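You operate a simulated robot arm through the tools that you are given. There is no shell and no other tool.

You run a simulated robot arm. Do the job below in one go: nothing can be reset, and whatever is moved stays where it is left.

TASK
Stow the hose: valve shut, nozzle in its cup, wind in to the stop ball.
Fine: free the brake lever to wind, tighten it afterwards.

It is judged by the outcome, as a careful person would: the job done as asked, and still so three seconds after it is handed in. It fails if anything else is knocked over, pushed out of place, dropped, spilled or broken.

THE ROBOT
A 6-joint arm with a three-finger gripper, fixed in place. Base frame: the origin is at the foot of the arm, x ahead of it, y to its left, z up. Lengths are in m, angles in degrees, forces in N, time in s.
Its first joint turns from -166.0 to 166.0 degrees. Payload 4.89 kg.
The tool frame sits at the grasp point between the pads (the TCP): z along the fingers, y along the line on which they close. The tips reach 0.03 m beyond it. The gripper opens to 0.164 m. The gripper's body begins 0.125 m behind the TCP.
Orientation is that of the tool frame in the base frame, as a unit quaternion [w, x, y, z]. With the fingers straight down and closing along the base's y, the tool's x points along the base's -x, its y along +y and its z along -z.

THE INTERFACE
- The arm moves only by the tool nudge_tool. Its argument "motion" is a list that holds one entry, the list of rows, each a list of 7 numbers: the shift along the tool's x, y, z in mm, then the turn, a rotation vector about the tool's x, y, z in degrees, then the gripper command, from -1 (fully open) to 1 (shut), values between in proportion. In form: [[[dx, dy, dz, rx, ry, rz, grip], ...]]. A call has 1 to 20 rows; each row is the pose to reach, as a shift and turn from the pose commanded when the call began, along the tool's axes at that moment. A row lasts 0.2 s, in which the tool goes at most 0.05 m and 8.6 degrees; a call with a longer step from one row to the next is refused whole, and so is a gripper value outside its range. Where a pose cannot be reached the arm comes as near as it can. A force on the tool above 90 N (or 10 N above the force at the start of the call, whichever is more), or a blocked arm, ends the call early, and 0.2 s more pass. Each finger travels about 0.108 m/s and halts on what it meets, pressing with about 37 N; the grip force reading is that of the motor and also rises with nothing between the fingers. The clock runs only during rows and for 0.2 s after the last one: add rows that repeat a pose to give the fingers time. The reply holds the time, the measured pose of the TCP, the force on the tool along the base axes, the opening and the grip force, in the units named above and with some noise, with the torque about the TCP (base axes, N m) and any sound that the robot's microphone picked up.
- Cameras (640 x 400 px; columns grow to the right, rows downward): "scene" is fixed at [0.0499, 0.5, 1.5511]; the picture's right is [-0.51, -0.86, 0.00], its down [-0.36, 0.22, -0.91] and it looks along [0.78, -0.46, -0.42] (base axes); focal length 271 px, centre (320, 200). "wrist" rides on the gripper at [0.076, -0.002, -0.152] in the tool frame; the picture's right is [0.02, 1.00, 0.00], its down [-0.88, 0.02, -0.47] and it looks along [-0.47, 0.01, 0.88] (tool axes); focal length 247 px, centre (320, 200). There is no depth. A picture from a camera that has moved, and an enlarged one, comes with that camera's place and axes in the base frame and with its lens.
- snapshot(camera): a new picture of that camera. The clock stands still meanwhile.
- raise_lower(by): slides the trunk up (or, below 0, down) by that many m; the arm rides with it, the base frame stays. It gives what a move gives, with no picture.
- zoom(camera, box): a new picture of the part [left, top, right, bottom] of that camera's present view, enlarged. The clock stands still meanwhile.
- hand_in(): hands the job in; it is judged then, once.

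Places have to be worked out from the pictures, the camera data and where the tool is seen. Open the gripper and draw the arm clear of the work before you hand the job in, unless the task says otherwise.

The tools are called after "Request:" as name(argument=value, ...) on one line, values as JSON. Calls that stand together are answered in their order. nudge_tool: Moves the arm, as the interface text tells. Its arguments: {"type":"object","properties":{"motion":{"type":"array","items":{"type":"array","items":{"type":"array","items":{"type":"number"}}}}},"required":["motion"]} The other tools are called the same way: raise_lower (by) slides the trunk up or down; snapshot (camera) takes a picture; zoom (camera, box) takes an enlarged picture of a part of a camera's view; hand_in () hands the job in.

At the start:

```text
time_s: 0.0
ee_pos: [0.6509, 0.0409, 1.4607]
tool_rot: [0.0, 0.0, 1.0, 0.0]
contact_force: [0.0, -0.2, 0.8]
wrist_torque: [0.02, 0.0, -0.03]
gripper_width: 0.1638
gripper_force: 0.1
trunk travel left (down, up): [-0.175, 0.215]
```

scene: 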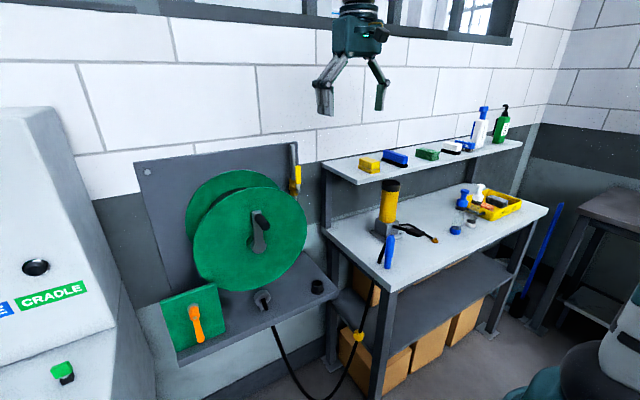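
wrist: 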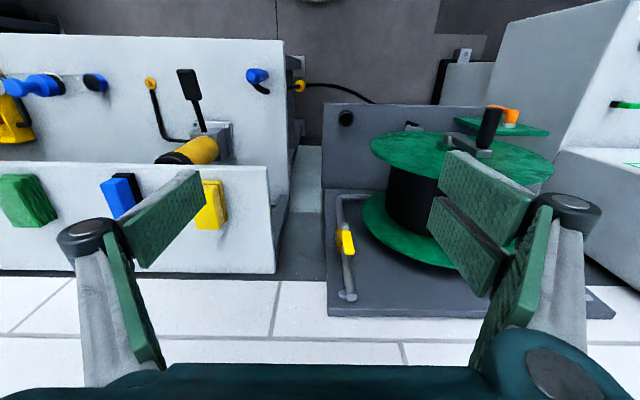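

I start by looking closely at the reel, the bench and the hose, before I move anything.

Request:
zoom(camera="scene", box=[120, 130, 340, 370])

Request:
zoom(camera="scene", box=[320, 130, 560, 280])

Request:
zoom(camera="scene", box=[230, 250, 430, 400])

Request:
zoom(camera="wrist", box=[310, 40, 640, 320])

Request:
zoom(camera="wrist", box=[0, 30, 330, 240])

Request:
zoom(camera="scene", box=[0, 200, 160, 400])

```text
1.67 times, centred on (230, 250) of scene
camera zoom: at [0.0499, 0.5, 1.5511], right [-0.51, -0.86, 0.0], down [-0.36, 0.22, -0.91], along [0.78, -0.46, -0.42], focal length 452 px, centre (470, 117)
```

zoom: 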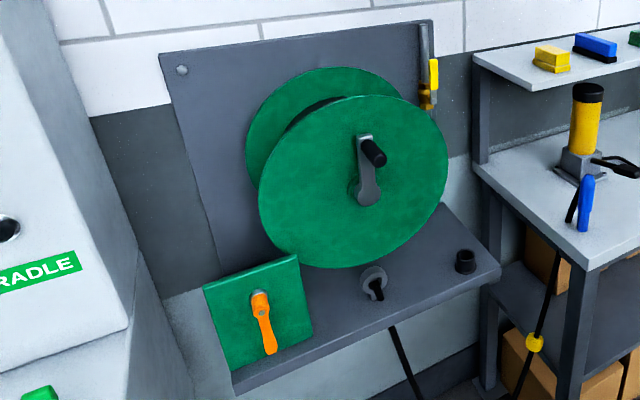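

```text
2.67 times, centred on (440, 205) of scene
camera zoom: at [0.0499, 0.5, 1.5511], right [-0.51, -0.86, 0.0], down [-0.36, 0.22, -0.91], along [0.78, -0.46, -0.42], focal length 724 px, centre (0, 187)
```

zoom: 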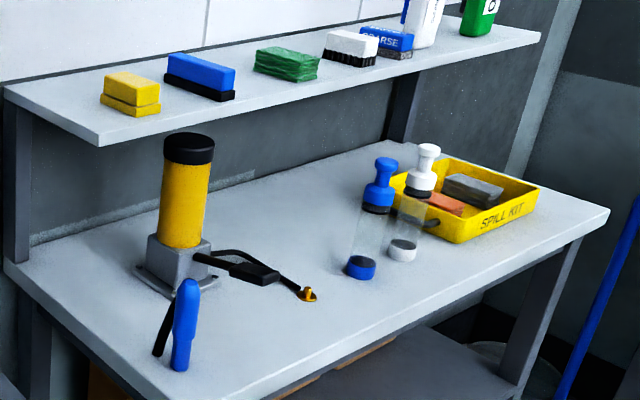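

```text
2.67 times, centred on (330, 325) of scene
camera zoom: at [0.0499, 0.5, 1.5511], right [-0.51, -0.86, 0.0], down [-0.36, 0.22, -0.91], along [0.78, -0.46, -0.42], focal length 724 px, centre (293, -133)
```

zoom: 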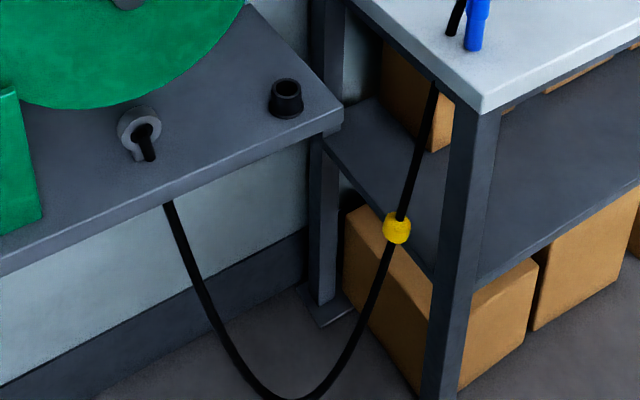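

```text
1.43 times, centred on (475, 180) of wrist
camera zoom: at [0.5747, 0.0379, 1.6131], right [-0.02, 1.0, 0.0], down [0.88, 0.02, 0.47], along [0.47, 0.01, -0.88], focal length 353 px, centre (99, 229)
```

zoom: 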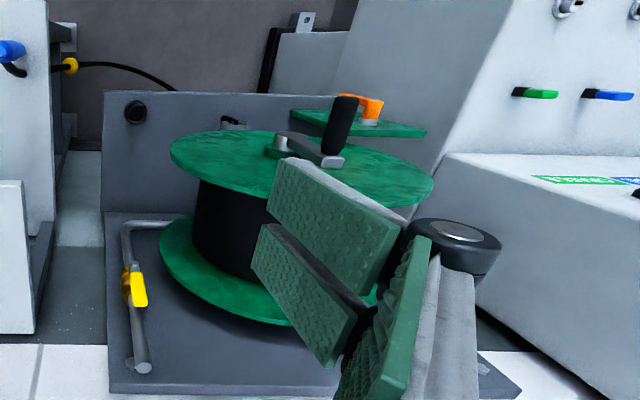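

```text
1.90 times, centred on (165, 135) of wrist
camera zoom: at [0.5747, 0.0379, 1.6131], right [-0.02, 1.0, 0.0], down [0.88, 0.02, 0.47], along [0.47, 0.01, -0.88], focal length 470 px, centre (615, 324)
```

zoom: 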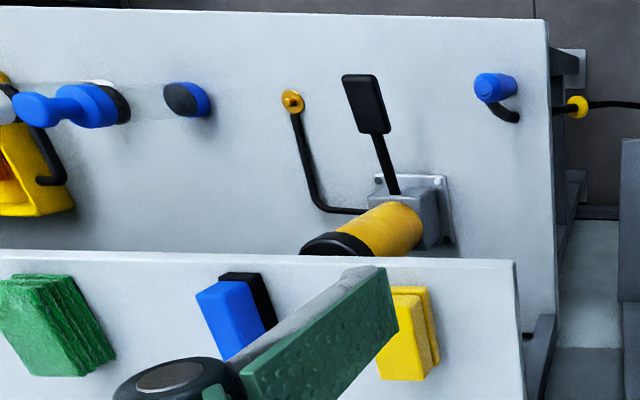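

```text
2.00 times, centred on (80, 300) of scene
camera zoom: at [0.0499, 0.5, 1.5511], right [-0.51, -0.86, 0.0], down [-0.36, 0.22, -0.91], along [0.78, -0.46, -0.42], focal length 543 px, centre (800, 0)
```

zoom: 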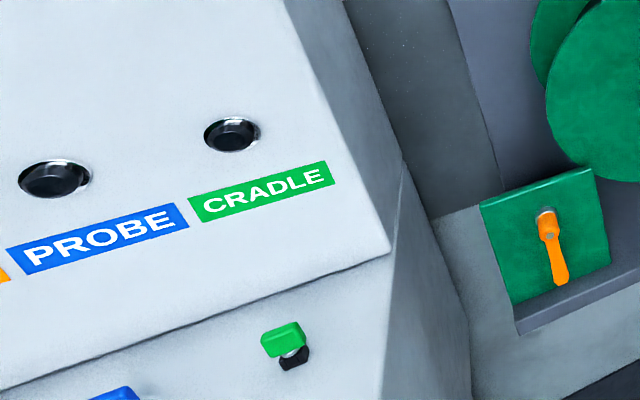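

The reel sits on a wall panel at roughly (0.6–0.9, 0.3, 1.2), with the yellow valve lever on its pipe and the cup near (0.70, 0.12, 0.86). I'll back off and tilt the tool to get a face-on wrist view.

Request:
nudge_tool(motion=[[[25, 20, 20, 0, -5.5, 0, -1], [50, 40, 40, 0, -11, 0, -1], [75, 60, 60, 0, -16.5, 0, -1], [100, 80, 80, 0, -22, 0, -1], [125, 100, 100, 0, -27.5, 0, -1], [150, 120, 120, 0, -33, 0, -1], [175, 140, 140, 0, -38.5, 0, -1], [200, 160, 160, 0, -44, 0, -1]]])

Request:
snapshot(camera="wrist")

Request:
snapshot(camera="scene")

```text
time_s: 1.8
ee_pos: [0.4515, 0.2031, 1.299]
tool_rot: [0.376, -0.001, 0.927, 0.001]
contact_force: [0.5, 0.8, 0.5]
wrist_torque: [-0.11, -0.04, -0.12]
gripper_width: 0.1638
gripper_force: 0.0
trunk travel left (down, up): [-0.175, 0.215]
```

```text
taken
camera wrist: at [0.2901, 0.2006, 1.3556], right [-0.02, 1.0, -0.01], down [0.3, 0.02, 0.95], along [0.95, 0.01, -0.3], focal length 247 px, centre (320, 200)
```

wrist: 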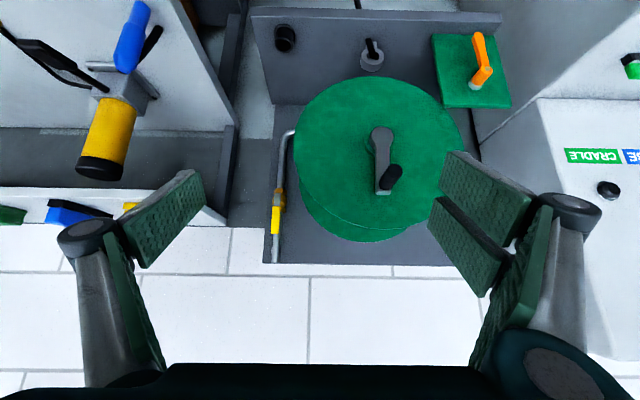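

```text
taken
```

scene: 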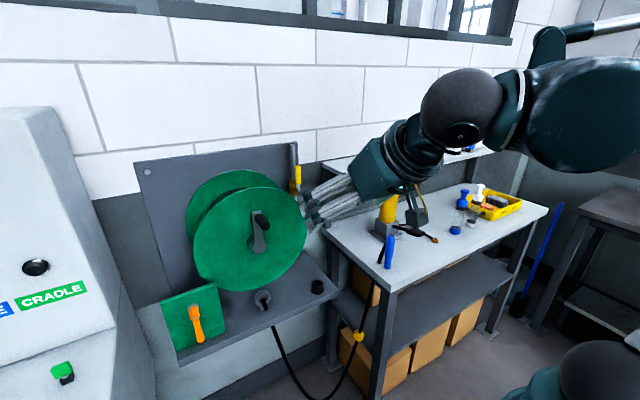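

The wrist view now faces the reel, upside down. I zoom in on the valve, crank, guide, cup, brake and nozzle.

Request:
zoom(camera="wrist", box=[240, 0, 400, 100])

Request:
zoom(camera="wrist", box=[240, 120, 400, 270])

Request:
zoom(camera="wrist", box=[330, 10, 530, 200])

Request:
zoom(camera="wrist", box=[0, 0, 260, 200])

Request:
zoom(camera="scene", box=[260, 130, 330, 210])

Request:
zoom(camera="scene", box=[340, 190, 460, 300])

```text
4.00 times, centred on (320, 50) of wrist
camera zoom: at [0.2901, 0.2006, 1.3556], right [-0.02, 1.0, -0.01], down [0.3, 0.02, 0.95], along [0.95, 0.01, -0.3], focal length 988 px, centre (320, 800)
```

zoom: 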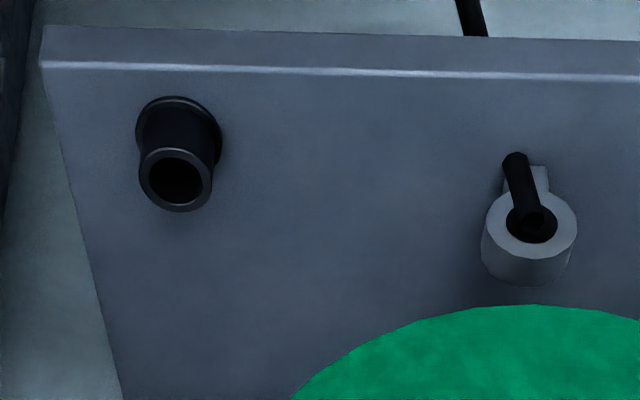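

```text
2.67 times, centred on (320, 195) of wrist
camera zoom: at [0.2901, 0.2006, 1.3556], right [-0.02, 1.0, -0.01], down [0.3, 0.02, 0.95], along [0.95, 0.01, -0.3], focal length 659 px, centre (320, 213)
```

zoom: 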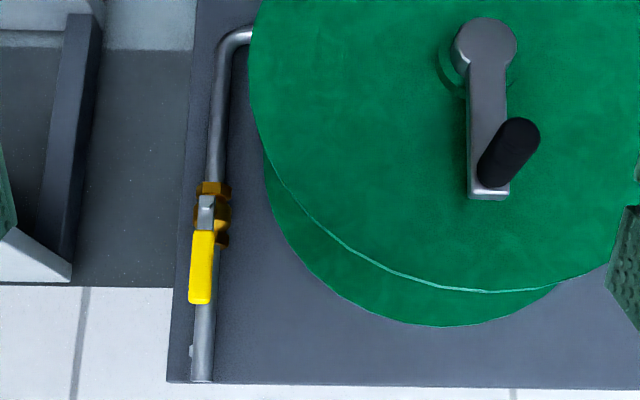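

```text
2.11 times, centred on (430, 105) of wrist
camera zoom: at [0.2901, 0.2006, 1.3556], right [-0.02, 1.0, -0.01], down [0.3, 0.02, 0.95], along [0.95, 0.01, -0.3], focal length 520 px, centre (88, 400)
```

zoom: 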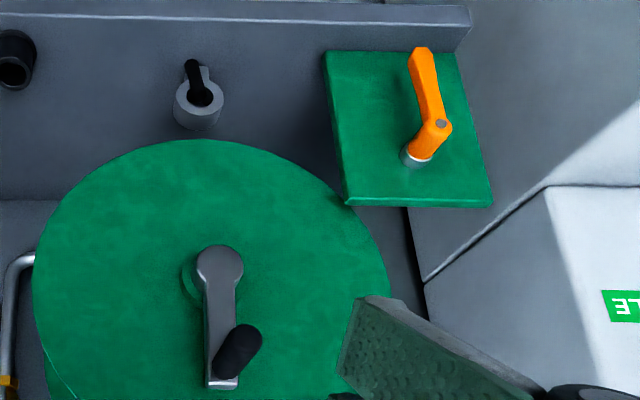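

```text
2.00 times, centred on (130, 100) of wrist
camera zoom: at [0.2901, 0.2006, 1.3556], right [-0.02, 1.0, -0.01], down [0.3, 0.02, 0.95], along [0.95, 0.01, -0.3], focal length 494 px, centre (700, 400)
```

zoom: 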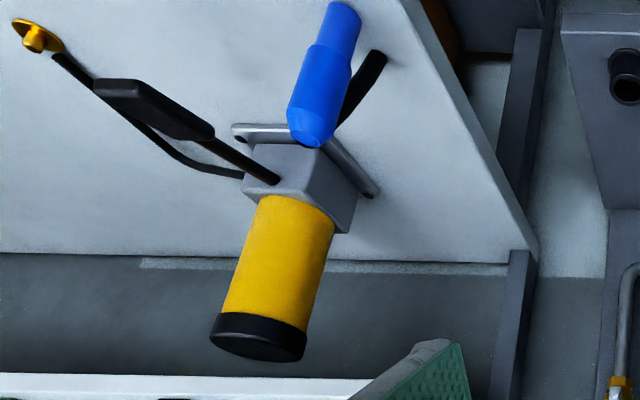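

```text
5.00 times, centred on (295, 170) of scene
camera zoom: at [0.0499, 0.5, 1.5511], right [-0.51, -0.86, 0.0], down [-0.36, 0.22, -0.91], along [0.78, -0.46, -0.42], focal length 1357 px, centre (445, 350)
```

zoom: 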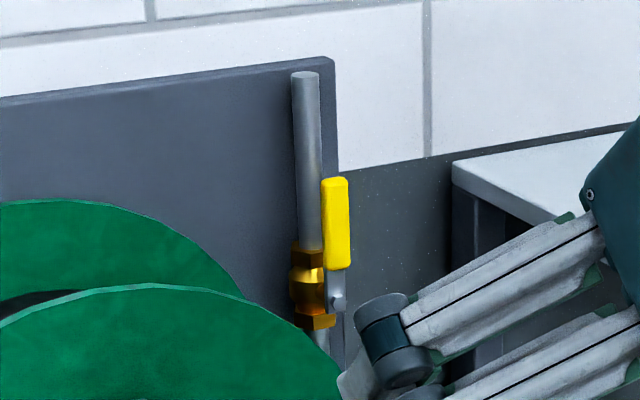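

```text
3.64 times, centred on (400, 245) of scene
camera zoom: at [0.0499, 0.5, 1.5511], right [-0.51, -0.86, 0.0], down [-0.36, 0.22, -0.91], along [0.78, -0.46, -0.42], focal length 987 px, centre (29, 36)
```

zoom: 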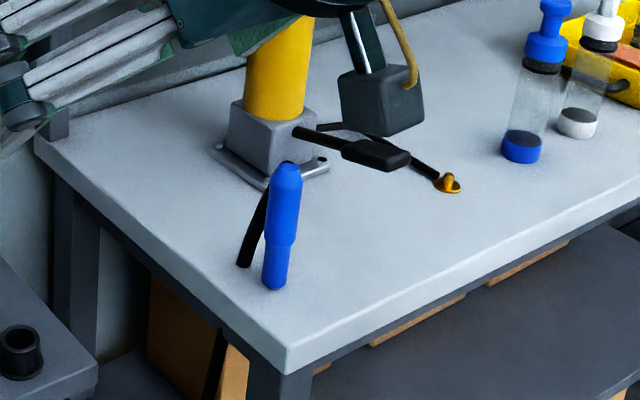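

From two views, my estimates are:
- **Crank:** hub about (0.70, 0.321, 1.106), with the knob straight above it at radius about 0.1.
- **Valve:** lever pivot about (0.89, 0.097, 1.165), with the lever in line with the pipe, so open.
- **Brake:** pivot about (0.663, 0.525, 0.967), with the lever hanging down.
- **Nozzle:** upright at about (0.59, -0.09), from z 0.93 to 1.06.

I'll go lower to see the hose guide and the brake.

Request:
nudge_tool(motion=[[[23, 14, 36, 0, 0, 0, -1], [47, 28, 73, 0, 0, 0, -1], [71, 43, 110, 0, 0, 0, -1], [95, 57, 147, 0, 0, 0, -1], [118, 71, 184, 0, 0, 0, -1], [142, 85, 220, 0, 0, 0, -1], [165, 100, 257, 0, 0, 0, -1]]])

Request:
snapshot(camera="wrist")

Request:
zoom(camera="wrist", box=[200, 0, 460, 180])

Request:
snapshot(camera="scene")

```text
time_s: 3.4
ee_pos: [0.5143, 0.2992, 0.9996]
tool_rot: [0.373, 0.0, 0.928, 0.0]
contact_force: [2.0, 3.1, -1.2]
wrist_torque: [-0.25, 0.11, -0.25]
gripper_width: 0.164
gripper_force: 0.1
trunk travel left (down, up): [-0.175, 0.215]
```

```text
taken
camera wrist: at [0.3536, 0.2962, 1.0566], right [-0.02, 1.0, -0.02], down [0.31, 0.02, 0.95], along [0.95, 0.01, -0.31], focal length 247 px, centre (320, 200)
```

wrist: 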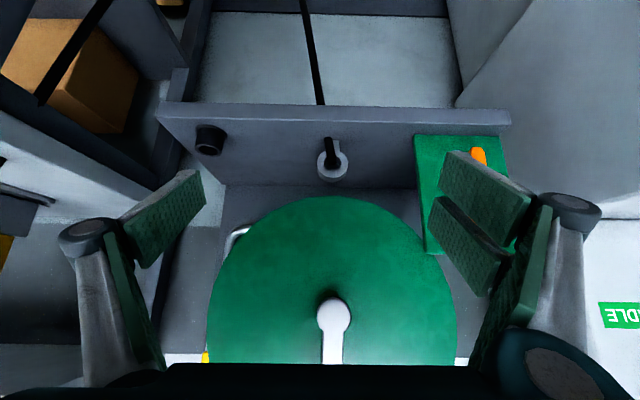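

```text
2.22 times, centred on (330, 90) of wrist
camera zoom: at [0.3536, 0.2962, 1.0566], right [-0.02, 1.0, -0.02], down [0.31, 0.02, 0.95], along [0.95, 0.01, -0.31], focal length 549 px, centre (298, 444)
```

zoom: 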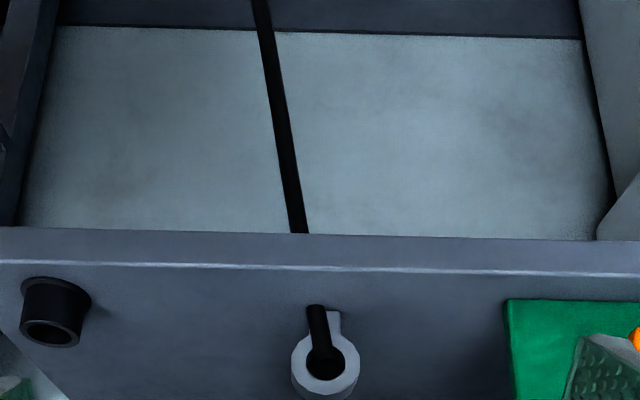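

```text
taken
```

scene: 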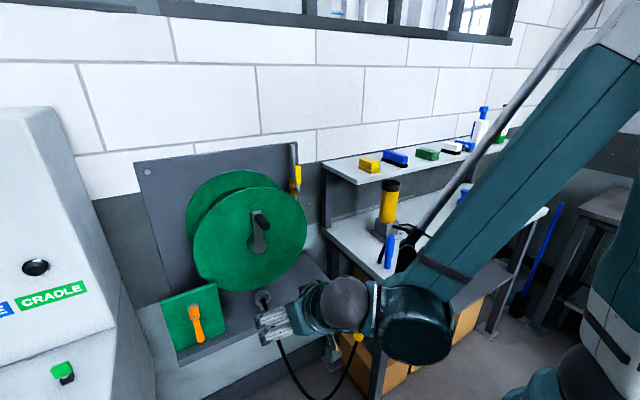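

The hose runs from the drum through the grey guide ring and down past the shelf. I'll shut the valve first: rise clear of the reel, close the fingers, and roll the tool 90° so the gripper is slim along y.

Request:
nudge_tool(motion=[[[-27, -14, -30, 0, 0, 8.2, 0], [-55, -27, -60, 0, 0, 16.4, 1], [-83, -41, -91, 0, 0, 24.6, 1], [-110, -55, -121, 0, 0, 32.8, 1], [-138, -68, -151, 0, 0, 41, 1], [-165, -82, -182, 0, 0, 49.2, 1], [-193, -95, -212, 0, 0, 57.4, 1], [-220, -109, -242, 0, 0, 65.6, 1], [-248, -123, -272, 0, 0, 73.8, 1], [-275, -136, -303, 0, 0, 82, 1], [-303, -150, -333, 0, 0, 90, 1], [-303, -150, -333, 0, 0, 90, 1]]])

Request:
snapshot(camera="wrist")

Request:
snapshot(camera="scene")

```text
time_s: 6.0
ee_pos: [0.4967, 0.1502, 1.4505]
tool_rot: [0.264, 0.657, 0.655, 0.265]
contact_force: [-0.1, -0.1, -0.2]
wrist_torque: [-0.03, -0.01, 0.01]
gripper_width: 0.0001
gripper_force: 37.5
trunk travel left (down, up): [-0.175, 0.215]
```

```text
taken
camera wrist: at [0.3897, 0.2258, 1.559], right [0.72, 0.02, 0.69], down [-0.32, -0.88, 0.35], along [0.62, -0.47, -0.63], focal length 247 px, centre (320, 200)
```

wrist: 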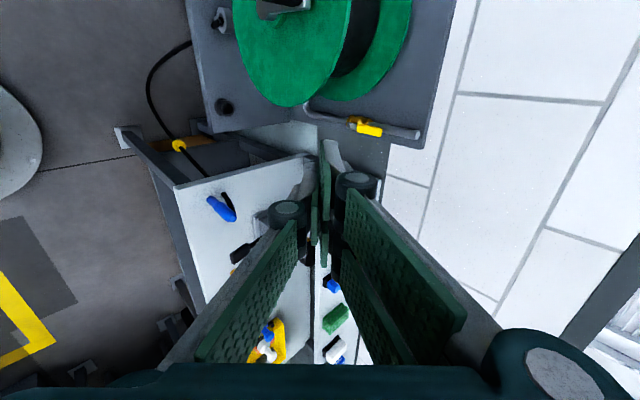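

```text
taken
```

scene: 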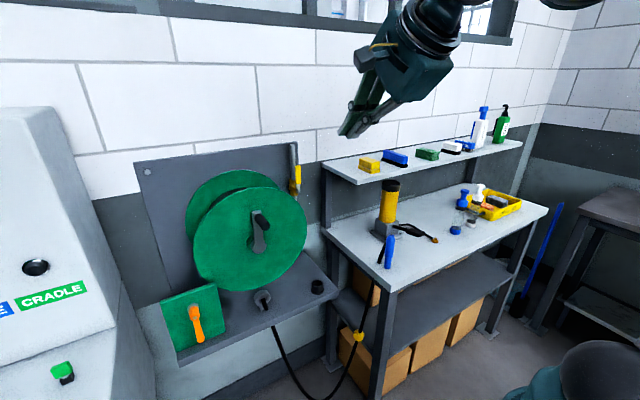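

Good clear view from here. I zoom in on the valve and the nozzle for detail.

Request:
zoom(camera="wrist", box=[280, 80, 440, 180])

Request:
zoom(camera="wrist", box=[100, 20, 300, 260])

```text
4.00 times, centred on (360, 130) of wrist
camera zoom: at [0.3897, 0.2258, 1.559], right [0.72, 0.02, 0.69], down [-0.32, -0.88, 0.35], along [0.62, -0.47, -0.63], focal length 988 px, centre (160, 480)
```

zoom: 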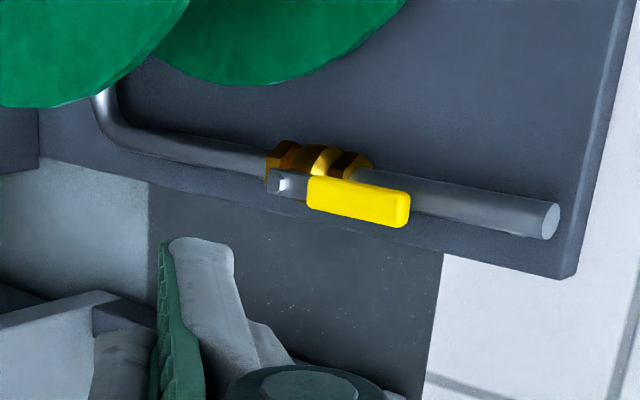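

```text
1.67 times, centred on (200, 140) of wrist
camera zoom: at [0.3897, 0.2258, 1.559], right [0.72, 0.02, 0.69], down [-0.32, -0.88, 0.35], along [0.62, -0.47, -0.63], focal length 412 px, centre (520, 300)
```

zoom: 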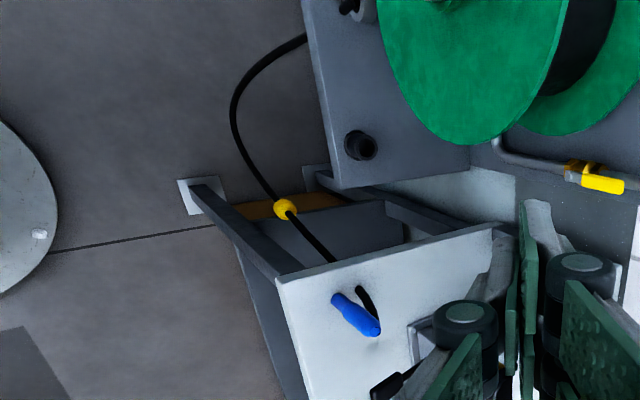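

The pipe is at about (0.911, 0.103), and the lever sits in front of it at x≈0.878, pointing up from z≈1.165. I'll bring the closed fingers in along the tool axis on the reel side of the lever, stopping short to check.

Request:
nudge_tool(motion=[[[-2, 30, 35, 0, 0, 0, 1], [-4, 60, 70, 0, 0, 0, 1], [-6, 90, 105, 0, 0, 0, 1], [-8, 122, 140, 0, 0, 0, 1], [-9, 122, 185, 0, 0, 0, 1], [-10, 122, 230, 0, 0, 0, 1], [-10, 122, 275, 0, 0, 0, 1], [-10, 122, 320, 0, 0, 0, 1], [-10, 122, 360, 0, 0, 0, 1], [-10, 122, 360, 0, 0, 0, 1]]])

Request:
snapshot(camera="wrist")

Request:
zoom(camera="scene", box=[240, 110, 360, 210])

```text
time_s: 8.2
ee_pos: [0.8329, 0.1372, 1.2735]
tool_rot: [0.265, 0.656, 0.656, 0.265]
contact_force: [0.3, 0.0, -1.1]
wrist_torque: [-0.01, 0.06, -0.05]
gripper_width: 0.0
gripper_force: 37.2
trunk travel left (down, up): [-0.175, 0.215]
```

```text
taken
camera wrist: at [0.726, 0.2137, 1.3819], right [0.72, 0.02, 0.69], down [-0.31, -0.88, 0.35], along [0.62, -0.47, -0.63], focal length 247 px, centre (320, 200)
```

wrist: 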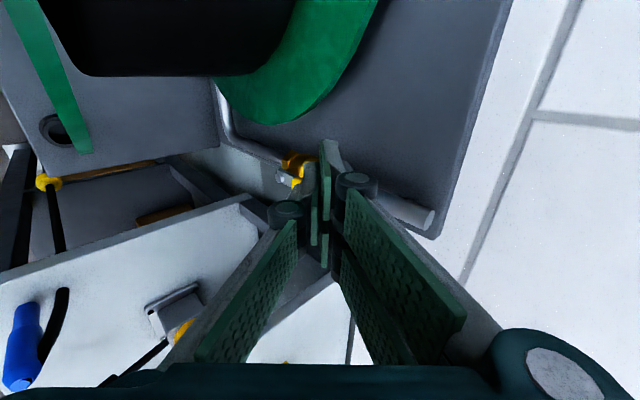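

```text
4.00 times, centred on (300, 160) of scene
camera zoom: at [0.0499, 0.5, 1.5511], right [-0.51, -0.86, 0.0], down [-0.36, 0.22, -0.91], along [0.78, -0.46, -0.42], focal length 1085 px, centre (400, 360)
```

zoom: 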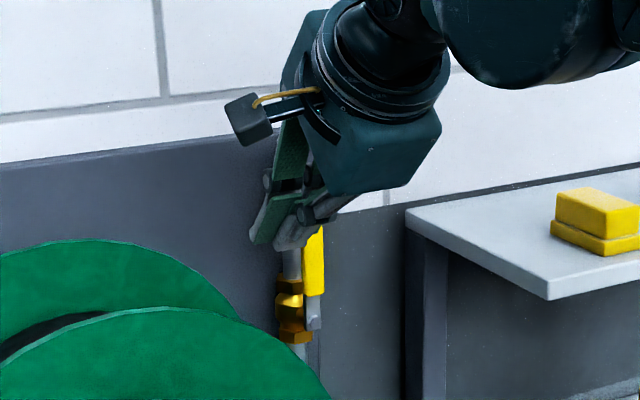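

The fingers are in position just left of the lever. I'll lower the last bit and start pushing the lever gently toward -y, watching the force.

Request:
nudge_tool(motion=[[[-2, 2, 22, 0, 0, 0, 1], [-5, 3, 43, 0, 0, 0, 1], [-5, 3, 43, 0, 0, 0, 1], [-12, 4, 42, 0, 0, 0, 1], [-20, 5, 41, 0, 0, 0, 1], [-29, 5, 41, 0, 0, 0, 1], [-29, 5, 41, 0, 0, 0, 1]]])

Request:
zoom(camera="scene", box=[240, 110, 360, 210])

Request:
zoom(camera="wrist", box=[240, 100, 440, 260])

```text
time_s: 8.8
ee_pos: [0.8497, 0.1333, 1.2544]
tool_rot: [0.263, 0.656, 0.656, 0.265]
contact_force: [-71.4, 2.0, 29.2]
wrist_torque: [-0.8, 0.09, -1.86]
gripper_width: 0.0002
gripper_force: 37.1
trunk travel left (down, up): [-0.175, 0.215]
stopped in row 2: the force on the tool passed its limit at 118 N (the readings are from after the stop); the commanded pose is now the measured one
```

```text
4.00 times, centred on (300, 160) of scene
camera zoom: at [0.0499, 0.5, 1.5511], right [-0.51, -0.86, 0.0], down [-0.36, 0.22, -0.91], along [0.78, -0.46, -0.42], focal length 1085 px, centre (400, 360)
```

zoom: 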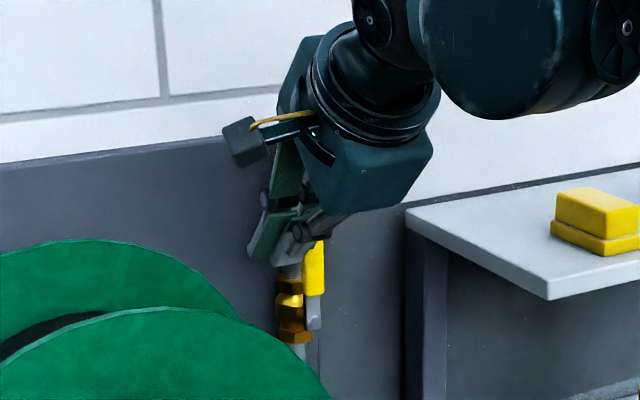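

```text
2.50 times, centred on (340, 180) of wrist
camera zoom: at [0.7422, 0.2101, 1.363], right [0.72, 0.02, 0.69], down [-0.31, -0.88, 0.35], along [0.62, -0.47, -0.63], focal length 617 px, centre (270, 250)
```

zoom: 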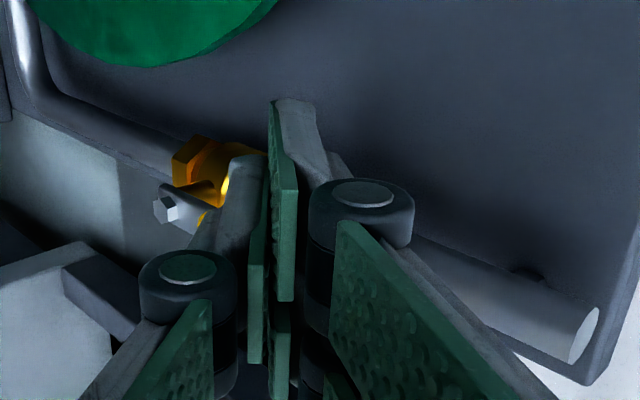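

The fingertip met something at y≈0.107, most likely the face of the lever. I'll back out along the tool axis and re-enter about 15 mm further toward the reel, where there is room.

Request:
nudge_tool(motion=[[[0, 0, -12, 0, 0, 0, 1], [0, 0, -25, 0, 0, 0, 1], [16, 0, -25, 0, 0, 0, 1], [16, 0, -12, 0, 0, 0, 1], [16, 1, 0, 0, 0, 0, 1], [16, 1, 8, 0, 0, 0, 1], [16, 1, 15, 0, 0, 0, 1], [16, 1, 20, 0, 0, 0, 1], [16, 1, 20, 0, 0, 0, 1]]])

Request:
zoom(camera="wrist", box=[240, 100, 440, 260])

Request:
zoom(camera="scene", box=[260, 140, 340, 200])

```text
time_s: 10.8
ee_pos: [0.8707, 0.1518, 1.2373]
tool_rot: [0.263, 0.656, 0.656, 0.264]
contact_force: [0.4, 0.3, 0.4]
wrist_torque: [-0.01, -0.01, 0.05]
gripper_width: 0.0002
gripper_force: 36.7
trunk travel left (down, up): [-0.175, 0.215]
```

```text
2.50 times, centred on (340, 180) of wrist
camera zoom: at [0.7644, 0.2265, 1.346], right [0.72, 0.02, 0.69], down [-0.31, -0.88, 0.35], along [0.62, -0.47, -0.63], focal length 617 px, centre (270, 250)
```

zoom: 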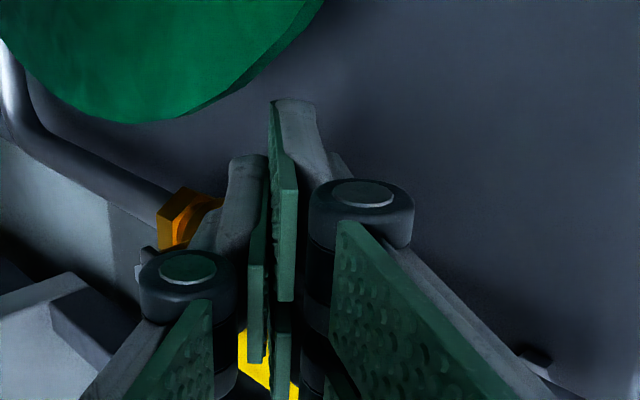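

```text
6.67 times, centred on (300, 170) of scene
camera zoom: at [0.0499, 0.5, 1.5511], right [-0.51, -0.86, 0.0], down [-0.36, 0.22, -0.91], along [0.78, -0.46, -0.42], focal length 1809 px, centre (453, 400)
```

zoom: 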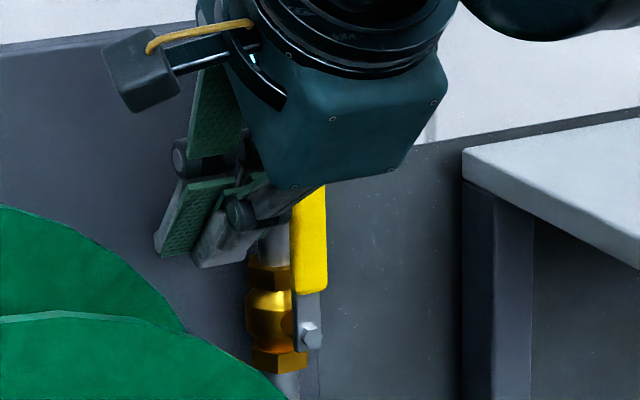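

The fingers are now beside the lever with no load. I'll pull back slightly to clear the pipe and push toward -y in small steps.

Request:
nudge_tool(motion=[[[0, 0, -8, 0, 0, 0, 1], [-10, 1, -9, 0, 0, 0, 1], [-18, 2, -10, 0, 0, 0, 1], [-26, 2, -11, 0, 0, 0, 1], [-34, 3, -12, 0, 0, 0, 1], [-41, 3, -12, 0, 0, 0, 1], [-41, 3, -12, 0, 0, 0, 1]]])

Request:
zoom(camera="scene", box=[260, 140, 340, 200])

```text
time_s: 12.4
ee_pos: [0.8655, 0.1103, 1.248]
tool_rot: [0.264, 0.656, 0.656, 0.264]
contact_force: [0.3, 1.6, 1.6]
wrist_torque: [0.02, -0.01, 0.04]
gripper_width: 0.0
gripper_force: 37.5
trunk travel left (down, up): [-0.175, 0.215]
```

```text
6.67 times, centred on (300, 170) of scene
camera zoom: at [0.0499, 0.5, 1.5511], right [-0.51, -0.86, 0.0], down [-0.36, 0.22, -0.91], along [0.78, -0.46, -0.42], focal length 1809 px, centre (453, 400)
```

zoom: 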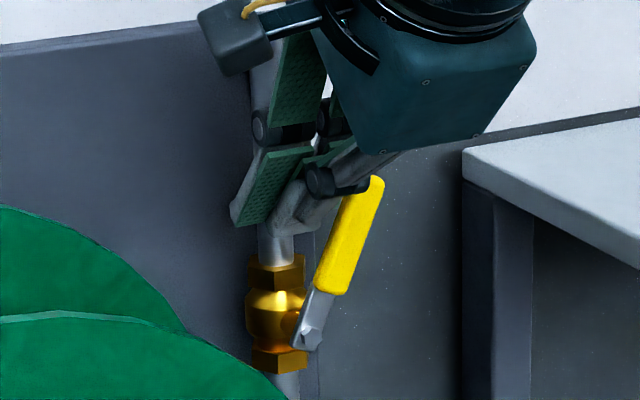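

The lever swings freely toward -y. I'll follow its arc further down.

Request:
nudge_tool(motion=[[[-8, 0, 0, 0, 0, 0, 1], [-16, 1, -1, 0, 0, 0, 1], [-25, -1, 1, 0, 0, 0, 1], [-33, -2, 3, 0, 0, 0, 1], [-42, -5, 6, 0, 0, 0, 1], [-50, -9, 9, 0, 0, 0, 1], [-57, -14, 14, 0, 0, 0, 1], [-63, -19, 20, 0, 0, 0, 1], [-67, -24, 25, 0, 0, 0, 1], [-67, -24, 25, 0, 0, 0, 1]]])

Request:
zoom(camera="scene", box=[260, 140, 340, 200])

```text
time_s: 14.6
ee_pos: [0.8662, 0.0432, 1.2134]
tool_rot: [0.264, 0.656, 0.656, 0.264]
contact_force: [0.2, 0.2, 1.4]
wrist_torque: [-0.03, 0.04, 0.04]
gripper_width: 0.0001
gripper_force: 37.4
trunk travel left (down, up): [-0.175, 0.215]
```

```text
6.67 times, centred on (300, 170) of scene
camera zoom: at [0.0499, 0.5, 1.5511], right [-0.51, -0.86, 0.0], down [-0.36, 0.22, -0.91], along [0.78, -0.46, -0.42], focal length 1809 px, centre (453, 400)
```

zoom: 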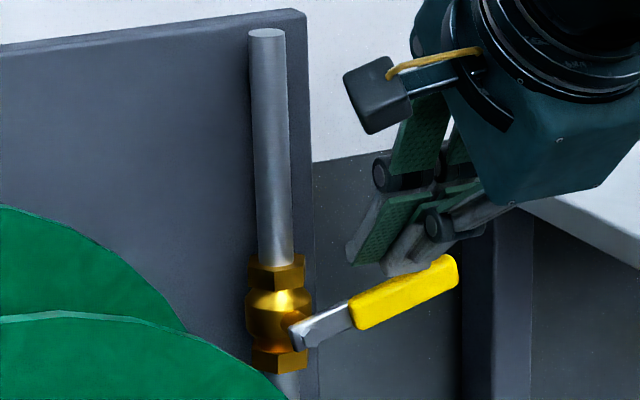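

The lever is at about 73° of its swing. I'll push down the last stretch in small steps until it meets its stop.

Request:
nudge_tool(motion=[[[-2, -3, 3, 0, 0, 0, 1], [-4, -6, 6, 0, 0, 0, 1], [-5, -8, 8, 0, 0, 0, 1], [-5, -10, 10, 0, 0, 0, 1], [-5, -12, 12, 0, 0, 0, 1], [-5, -12, 12, 0, 0, 0, 1]]])

Request:
zoom(camera="scene", box=[260, 140, 340, 200])

```text
time_s: 16.0
ee_pos: [0.865, 0.0373, 1.1965]
tool_rot: [0.264, 0.656, 0.656, 0.263]
contact_force: [-0.7, 0.6, 0.6]
wrist_torque: [-0.01, -0.02, -0.01]
gripper_width: 0.0001
gripper_force: 37.3
trunk travel left (down, up): [-0.175, 0.215]
```

```text
6.67 times, centred on (300, 170) of scene
camera zoom: at [0.0499, 0.5, 1.5511], right [-0.51, -0.86, 0.0], down [-0.36, 0.22, -0.91], along [0.78, -0.46, -0.42], focal length 1809 px, centre (453, 400)
```

zoom: 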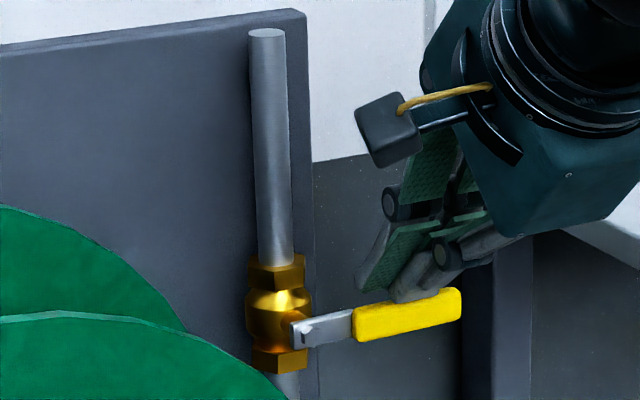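

The lever looks near horizontal, with no stop felt yet. I'll press a few millimetres more to find it.

Request:
nudge_tool(motion=[[[0, -2, 2, 0, 0, 0, 1], [0, -3, 3, 0, 0, 0, 1], [0, -4, 4, 0, 0, 0, 1], [0, -4, 4, 0, 0, 0, 1]]])

Request:
zoom(camera="scene", box=[260, 140, 340, 200])

```text
time_s: 17.0
ee_pos: [0.8651, 0.0356, 1.1948]
tool_rot: [0.266, 0.655, 0.655, 0.266]
contact_force: [22.7, 7.1, 71.7]
wrist_torque: [0.24, -1.31, 0.06]
gripper_width: 0.0001
gripper_force: 36.9
trunk travel left (down, up): [-0.175, 0.215]
```

```text
6.67 times, centred on (300, 170) of scene
camera zoom: at [0.0499, 0.5, 1.5511], right [-0.51, -0.86, 0.0], down [-0.36, 0.22, -0.91], along [0.78, -0.46, -0.42], focal length 1809 px, centre (453, 400)
```

zoom: 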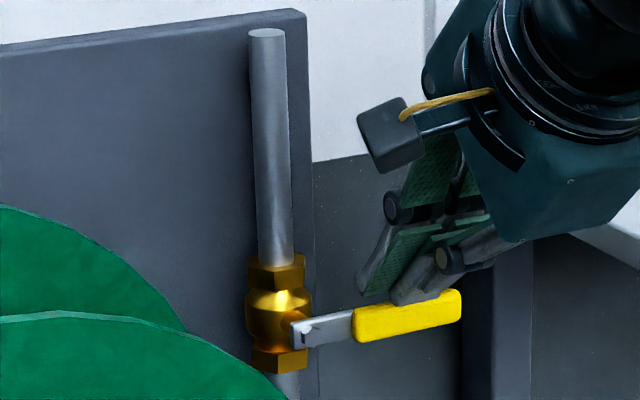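

The lever is horizontal, with 72 N of reaction at the stop, so the valve is shut. I'll retreat along the tool axis, roll the wrist back, and move to where the camera faces the nozzle.

Request:
nudge_tool(motion=[[[0, 0, -40, 0, 0, 0, 1], [0, 0, -80, 0, 0, 0, 1], [0, 0, -120, 0, 0, 0, 1], [0, 0, -160, 0, 0, 0, 1], [-10, -26, -177, 0, 0, -8.2, 1], [-21, -51, -194, 0, 0, -16.4, 1], [-31, -77, -211, 0, 0, -24.6, 1], [-42, -102, -229, 0, 0, -32.8, 1], [-53, -128, -246, 0, 0, -41, 1], [-63, -154, -263, 0, 0, -49.2, 1], [-74, -179, -280, 0, 0, -57.4, 1], [-84, -205, -298, 0, 0, -65.6, 1], [-95, -231, -315, 0, 0, -73.8, 1], [-105, -256, -332, 0, 0, -82, 1], [-116, -282, -349, 0, 0, -90, 1], [-116, -282, -349, 0, 0, -90, 1]]])

Request:
snapshot(camera="wrist")

Request:
zoom(camera="scene", box=[240, 100, 400, 200])

```text
time_s: 20.4
ee_pos: [0.418, -0.0788, 1.2482]
tool_rot: [0.374, -0.001, 0.928, 0.001]
contact_force: [-0.2, -0.8, -0.3]
wrist_torque: [0.01, -0.03, 0.0]
gripper_width: 0.0
gripper_force: 37.3
trunk travel left (down, up): [-0.175, 0.215]
```

```text
taken
camera wrist: at [0.2581, -0.0813, 1.305], right [-0.02, 1.0, -0.01], down [0.31, 0.02, 0.95], along [0.95, 0.01, -0.31], focal length 247 px, centre (320, 200)
```

wrist: 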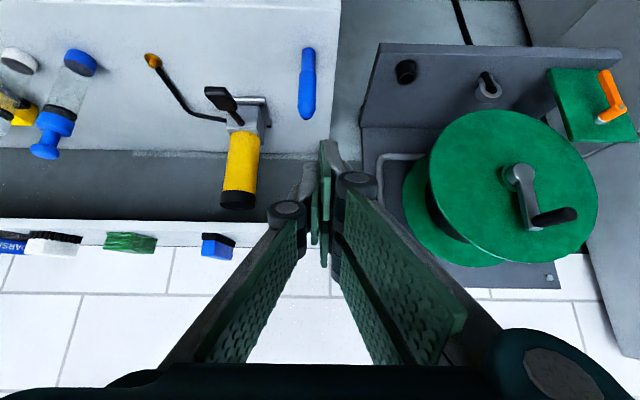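

```text
4.00 times, centred on (320, 150) of scene
camera zoom: at [0.0499, 0.5, 1.5511], right [-0.51, -0.86, 0.0], down [-0.36, 0.22, -0.91], along [0.78, -0.46, -0.42], focal length 1085 px, centre (320, 400)
```

zoom: 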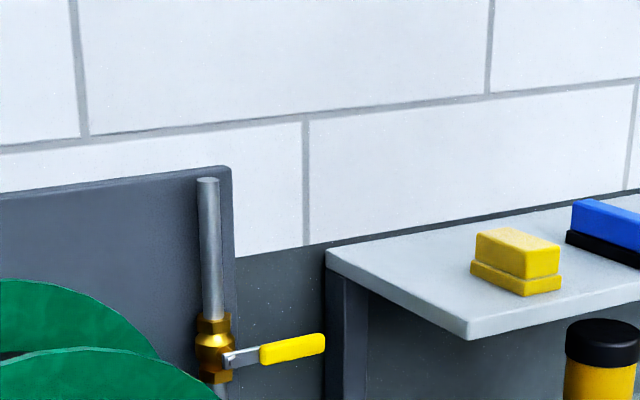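

The valve lever stays shut. I'll descend level with the nozzle for a close look.

Request:
nudge_tool(motion=[[[30, -3, 30, 0, 0, 0, 1], [60, -6, 60, 0, 0, 0, 1], [90, -9, 90, 0, 0, 0, 1], [117, -10, 121, 0, 0, 0, 0.2], [117, -10, 121, 0, 0, 0, 0.2], [117, -10, 121, 0, 0, 0, 0.2]]])

Request:
snapshot(camera="wrist")

Request:
zoom(camera="wrist", box=[240, 20, 400, 180])

Request:
zoom(camera="scene", box=[350, 200, 430, 280])

```text
time_s: 21.8
ee_pos: [0.4189, -0.0892, 1.0778]
tool_rot: [0.374, -0.001, 0.928, 0.001]
contact_force: [0.2, -0.7, -0.4]
wrist_torque: [0.05, 0.01, 0.0]
gripper_width: 0.0656
gripper_force: 0.0
trunk travel left (down, up): [-0.175, 0.215]
```

```text
taken
camera wrist: at [0.2577, -0.0928, 1.1351], right [-0.02, 1.0, -0.01], down [0.31, 0.02, 0.95], along [0.95, 0.01, -0.31], focal length 247 px, centre (320, 200)
```

wrist: 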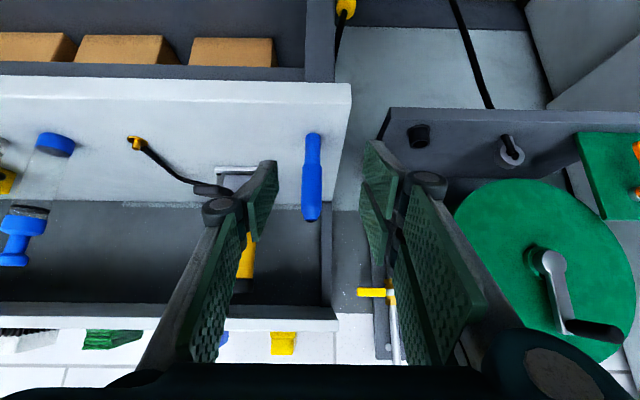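

```text
2.50 times, centred on (320, 100) of wrist
camera zoom: at [0.2577, -0.0928, 1.1351], right [-0.02, 1.0, -0.01], down [0.31, 0.02, 0.95], along [0.95, 0.01, -0.31], focal length 617 px, centre (320, 450)
```

zoom: 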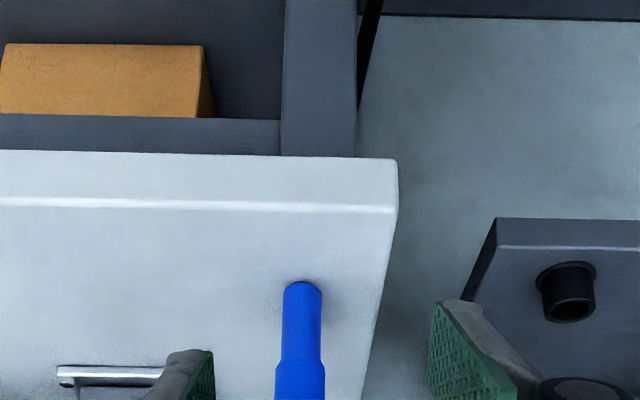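

```text
5.00 times, centred on (390, 240) of scene
camera zoom: at [0.0499, 0.5, 1.5511], right [-0.51, -0.86, 0.0], down [-0.36, 0.22, -0.91], along [0.78, -0.46, -0.42], focal length 1357 px, centre (-30, 0)
```

zoom: 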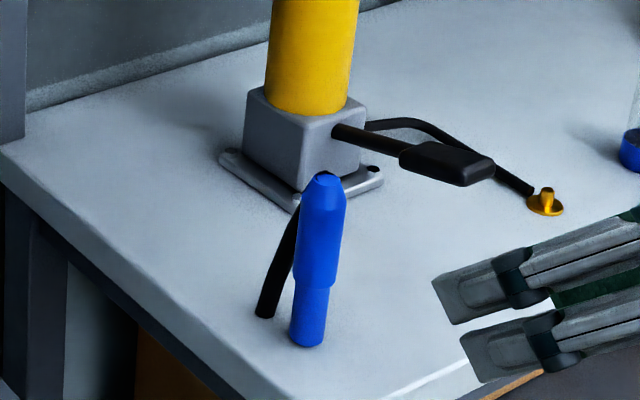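

The nozzle stands nose-down with its hose tail at the top, bending behind it on the +x side. I put it at about (0.588, -0.10), with its shoulder at z≈0.975. I'll bring the open fingers around it at z≈1.02.

Request:
nudge_tool(motion=[[[-13, -11, 26, 0, 0, 0, 0.15], [-27, -11, 53, 0, 0, 0, 0.15], [-40, -11, 80, 0, 0, 0, 0.15], [-54, -11, 106, 0, 0, 0, 0.15], [-67, -11, 133, 0, 0, 0, 0.15], [-81, -11, 159, 0, 0, 0, 0.15], [-81, -11, 159, 0, 0, 0, 0.15]]])

Request:
snapshot(camera="wrist")

Request:
zoom(camera="scene", box=[340, 190, 440, 290])

```text
time_s: 23.4
ee_pos: [0.5888, -0.1, 1.0193]
tool_rot: [0.373, -0.001, 0.928, 0.001]
contact_force: [0.3, 0.0, -0.3]
wrist_torque: [0.01, 0.06, 0.02]
gripper_width: 0.0697
gripper_force: 0.1
trunk travel left (down, up): [-0.175, 0.215]
```

```text
taken
camera wrist: at [0.4278, -0.102, 1.0772], right [-0.02, 1.0, -0.01], down [0.31, 0.02, 0.95], along [0.95, 0.01, -0.31], focal length 247 px, centre (320, 200)
```

wrist: 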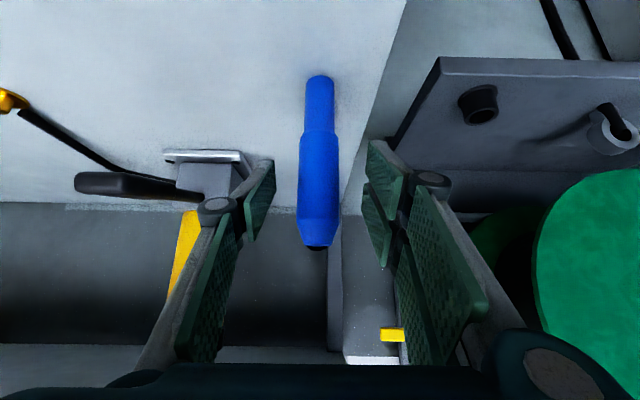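

```text
4.00 times, centred on (390, 240) of scene
camera zoom: at [0.0499, 0.5, 1.5511], right [-0.51, -0.86, 0.0], down [-0.36, 0.22, -0.91], along [0.78, -0.46, -0.42], focal length 1085 px, centre (40, 40)
```

zoom: 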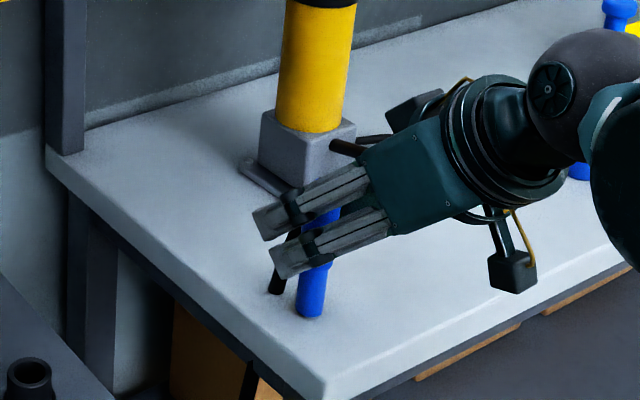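

The nozzle is centred between the pads. I'll close on it.

Request:
nudge_tool(motion=[[[0, 0, 0, 0, 0, 0, 1], [0, 0, 0, 0, 0, 0, 1], [0, 0, 0, 0, 0, 0, 1], [0, 0, 0, 0, 0, 0, 1]]])

Request:
snapshot(camera="wrist")

```text
time_s: 24.4
ee_pos: [0.5879, -0.0995, 1.019]
tool_rot: [0.373, -0.001, 0.928, 0.001]
contact_force: [-0.6, 0.0, 0.2]
wrist_torque: [0.01, 0.03, 0.02]
gripper_width: 0.029
gripper_force: 37.3
trunk travel left (down, up): [-0.175, 0.215]
```

```text
taken
camera wrist: at [0.4273, -0.102, 1.0774], right [-0.02, 1.0, -0.01], down [0.31, 0.02, 0.95], along [0.95, 0.01, -0.31], focal length 247 px, centre (320, 200)
```

wrist: 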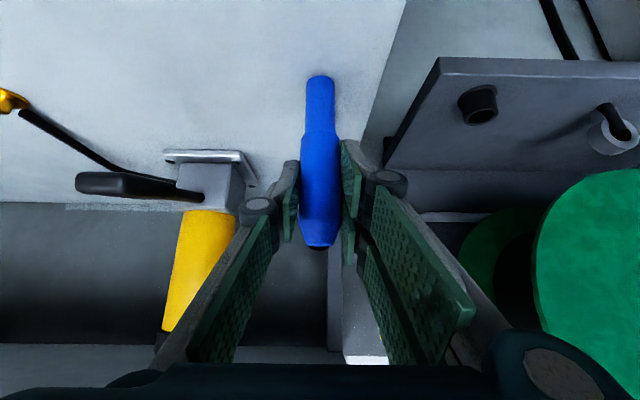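

The nozzle is gripped at 29 mm. Before lifting I take a zoom of the cup from here for a precise fix.

Request:
zoom(camera="wrist", box=[430, 60, 530, 160])

Request:
zoom(camera="scene", box=[290, 260, 350, 310])

```text
4.00 times, centred on (480, 110) of wrist
camera zoom: at [0.4273, -0.102, 1.0774], right [-0.02, 1.0, -0.01], down [0.31, 0.02, 0.95], along [0.95, 0.01, -0.31], focal length 988 px, centre (-320, 560)
```

zoom: 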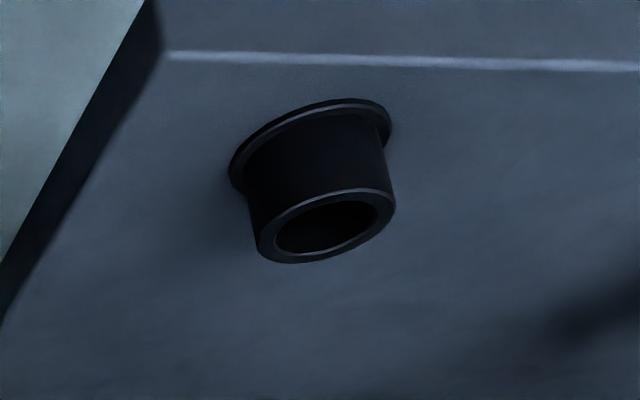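

```text
8.00 times, centred on (320, 285) of scene
camera zoom: at [0.0499, 0.5, 1.5511], right [-0.51, -0.86, 0.0], down [-0.36, 0.22, -0.91], along [0.78, -0.46, -0.42], focal length 2170 px, centre (320, -480)
```

zoom: 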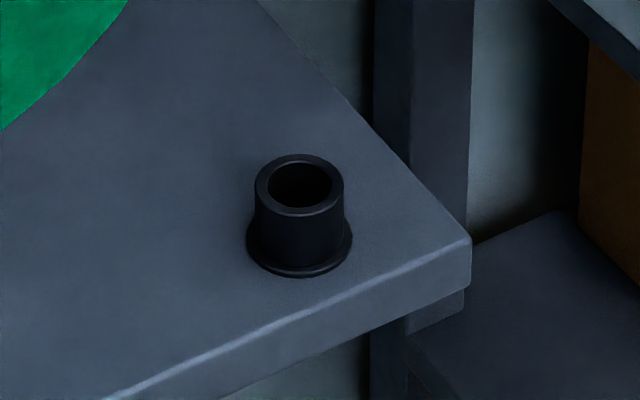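

Three views agree that the cup rim is centred at (0.709, 0.1195, 0.865). The nozzle nose is about 91 mm below the TCP. I'll lift straight up, then carry it across to above the cup.

Request:
nudge_tool(motion=[[[-15, 0, -15, 0, 0, 0, 1], [-30, 0, -31, 0, 0, 0, 1], [-45, 0, -46, 0, 0, 0, 1], [-59, 0, -61, 0, 0, 0, 1], [-69, 25, -51, 0, 0, 0, 1], [-80, 52, -40, 0, 0, 0, 1], [-91, 80, -30, 0, 0, 0, 1], [-102, 108, -20, 0, 0, 0, 1], [-113, 136, -9, 0, 0, 0, 1], [-124, 164, 2, 0, 0, 0, 1], [-135, 192, 12, 0, 0, 0, 1], [-145, 219, 22, 0, 0, 0, 1], [-145, 219, 22, 0, 0, 0, 1]]])

Request:
snapshot(camera="wrist")

Request:
snapshot(camera="scene")

```text
time_s: 27.2
ee_pos: [0.7058, 0.12, 1.1041]
tool_rot: [0.373, 0.001, 0.928, 0.0]
contact_force: [0.3, -12.6, -0.7]
wrist_torque: [0.16, 0.0, -0.08]
gripper_width: 0.0287
gripper_force: 36.7
trunk travel left (down, up): [-0.175, 0.215]
```

```text
taken
camera wrist: at [0.545, 0.1182, 1.1621], right [-0.01, 1.0, -0.01], down [0.31, 0.02, 0.95], along [0.95, 0.01, -0.31], focal length 247 px, centre (320, 200)
```

wrist: 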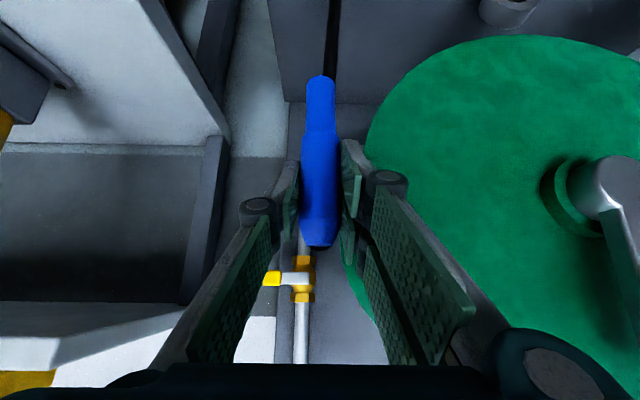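

```text
taken
```

scene: 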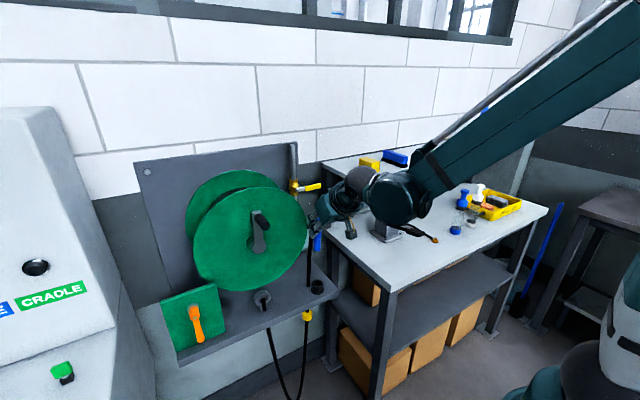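

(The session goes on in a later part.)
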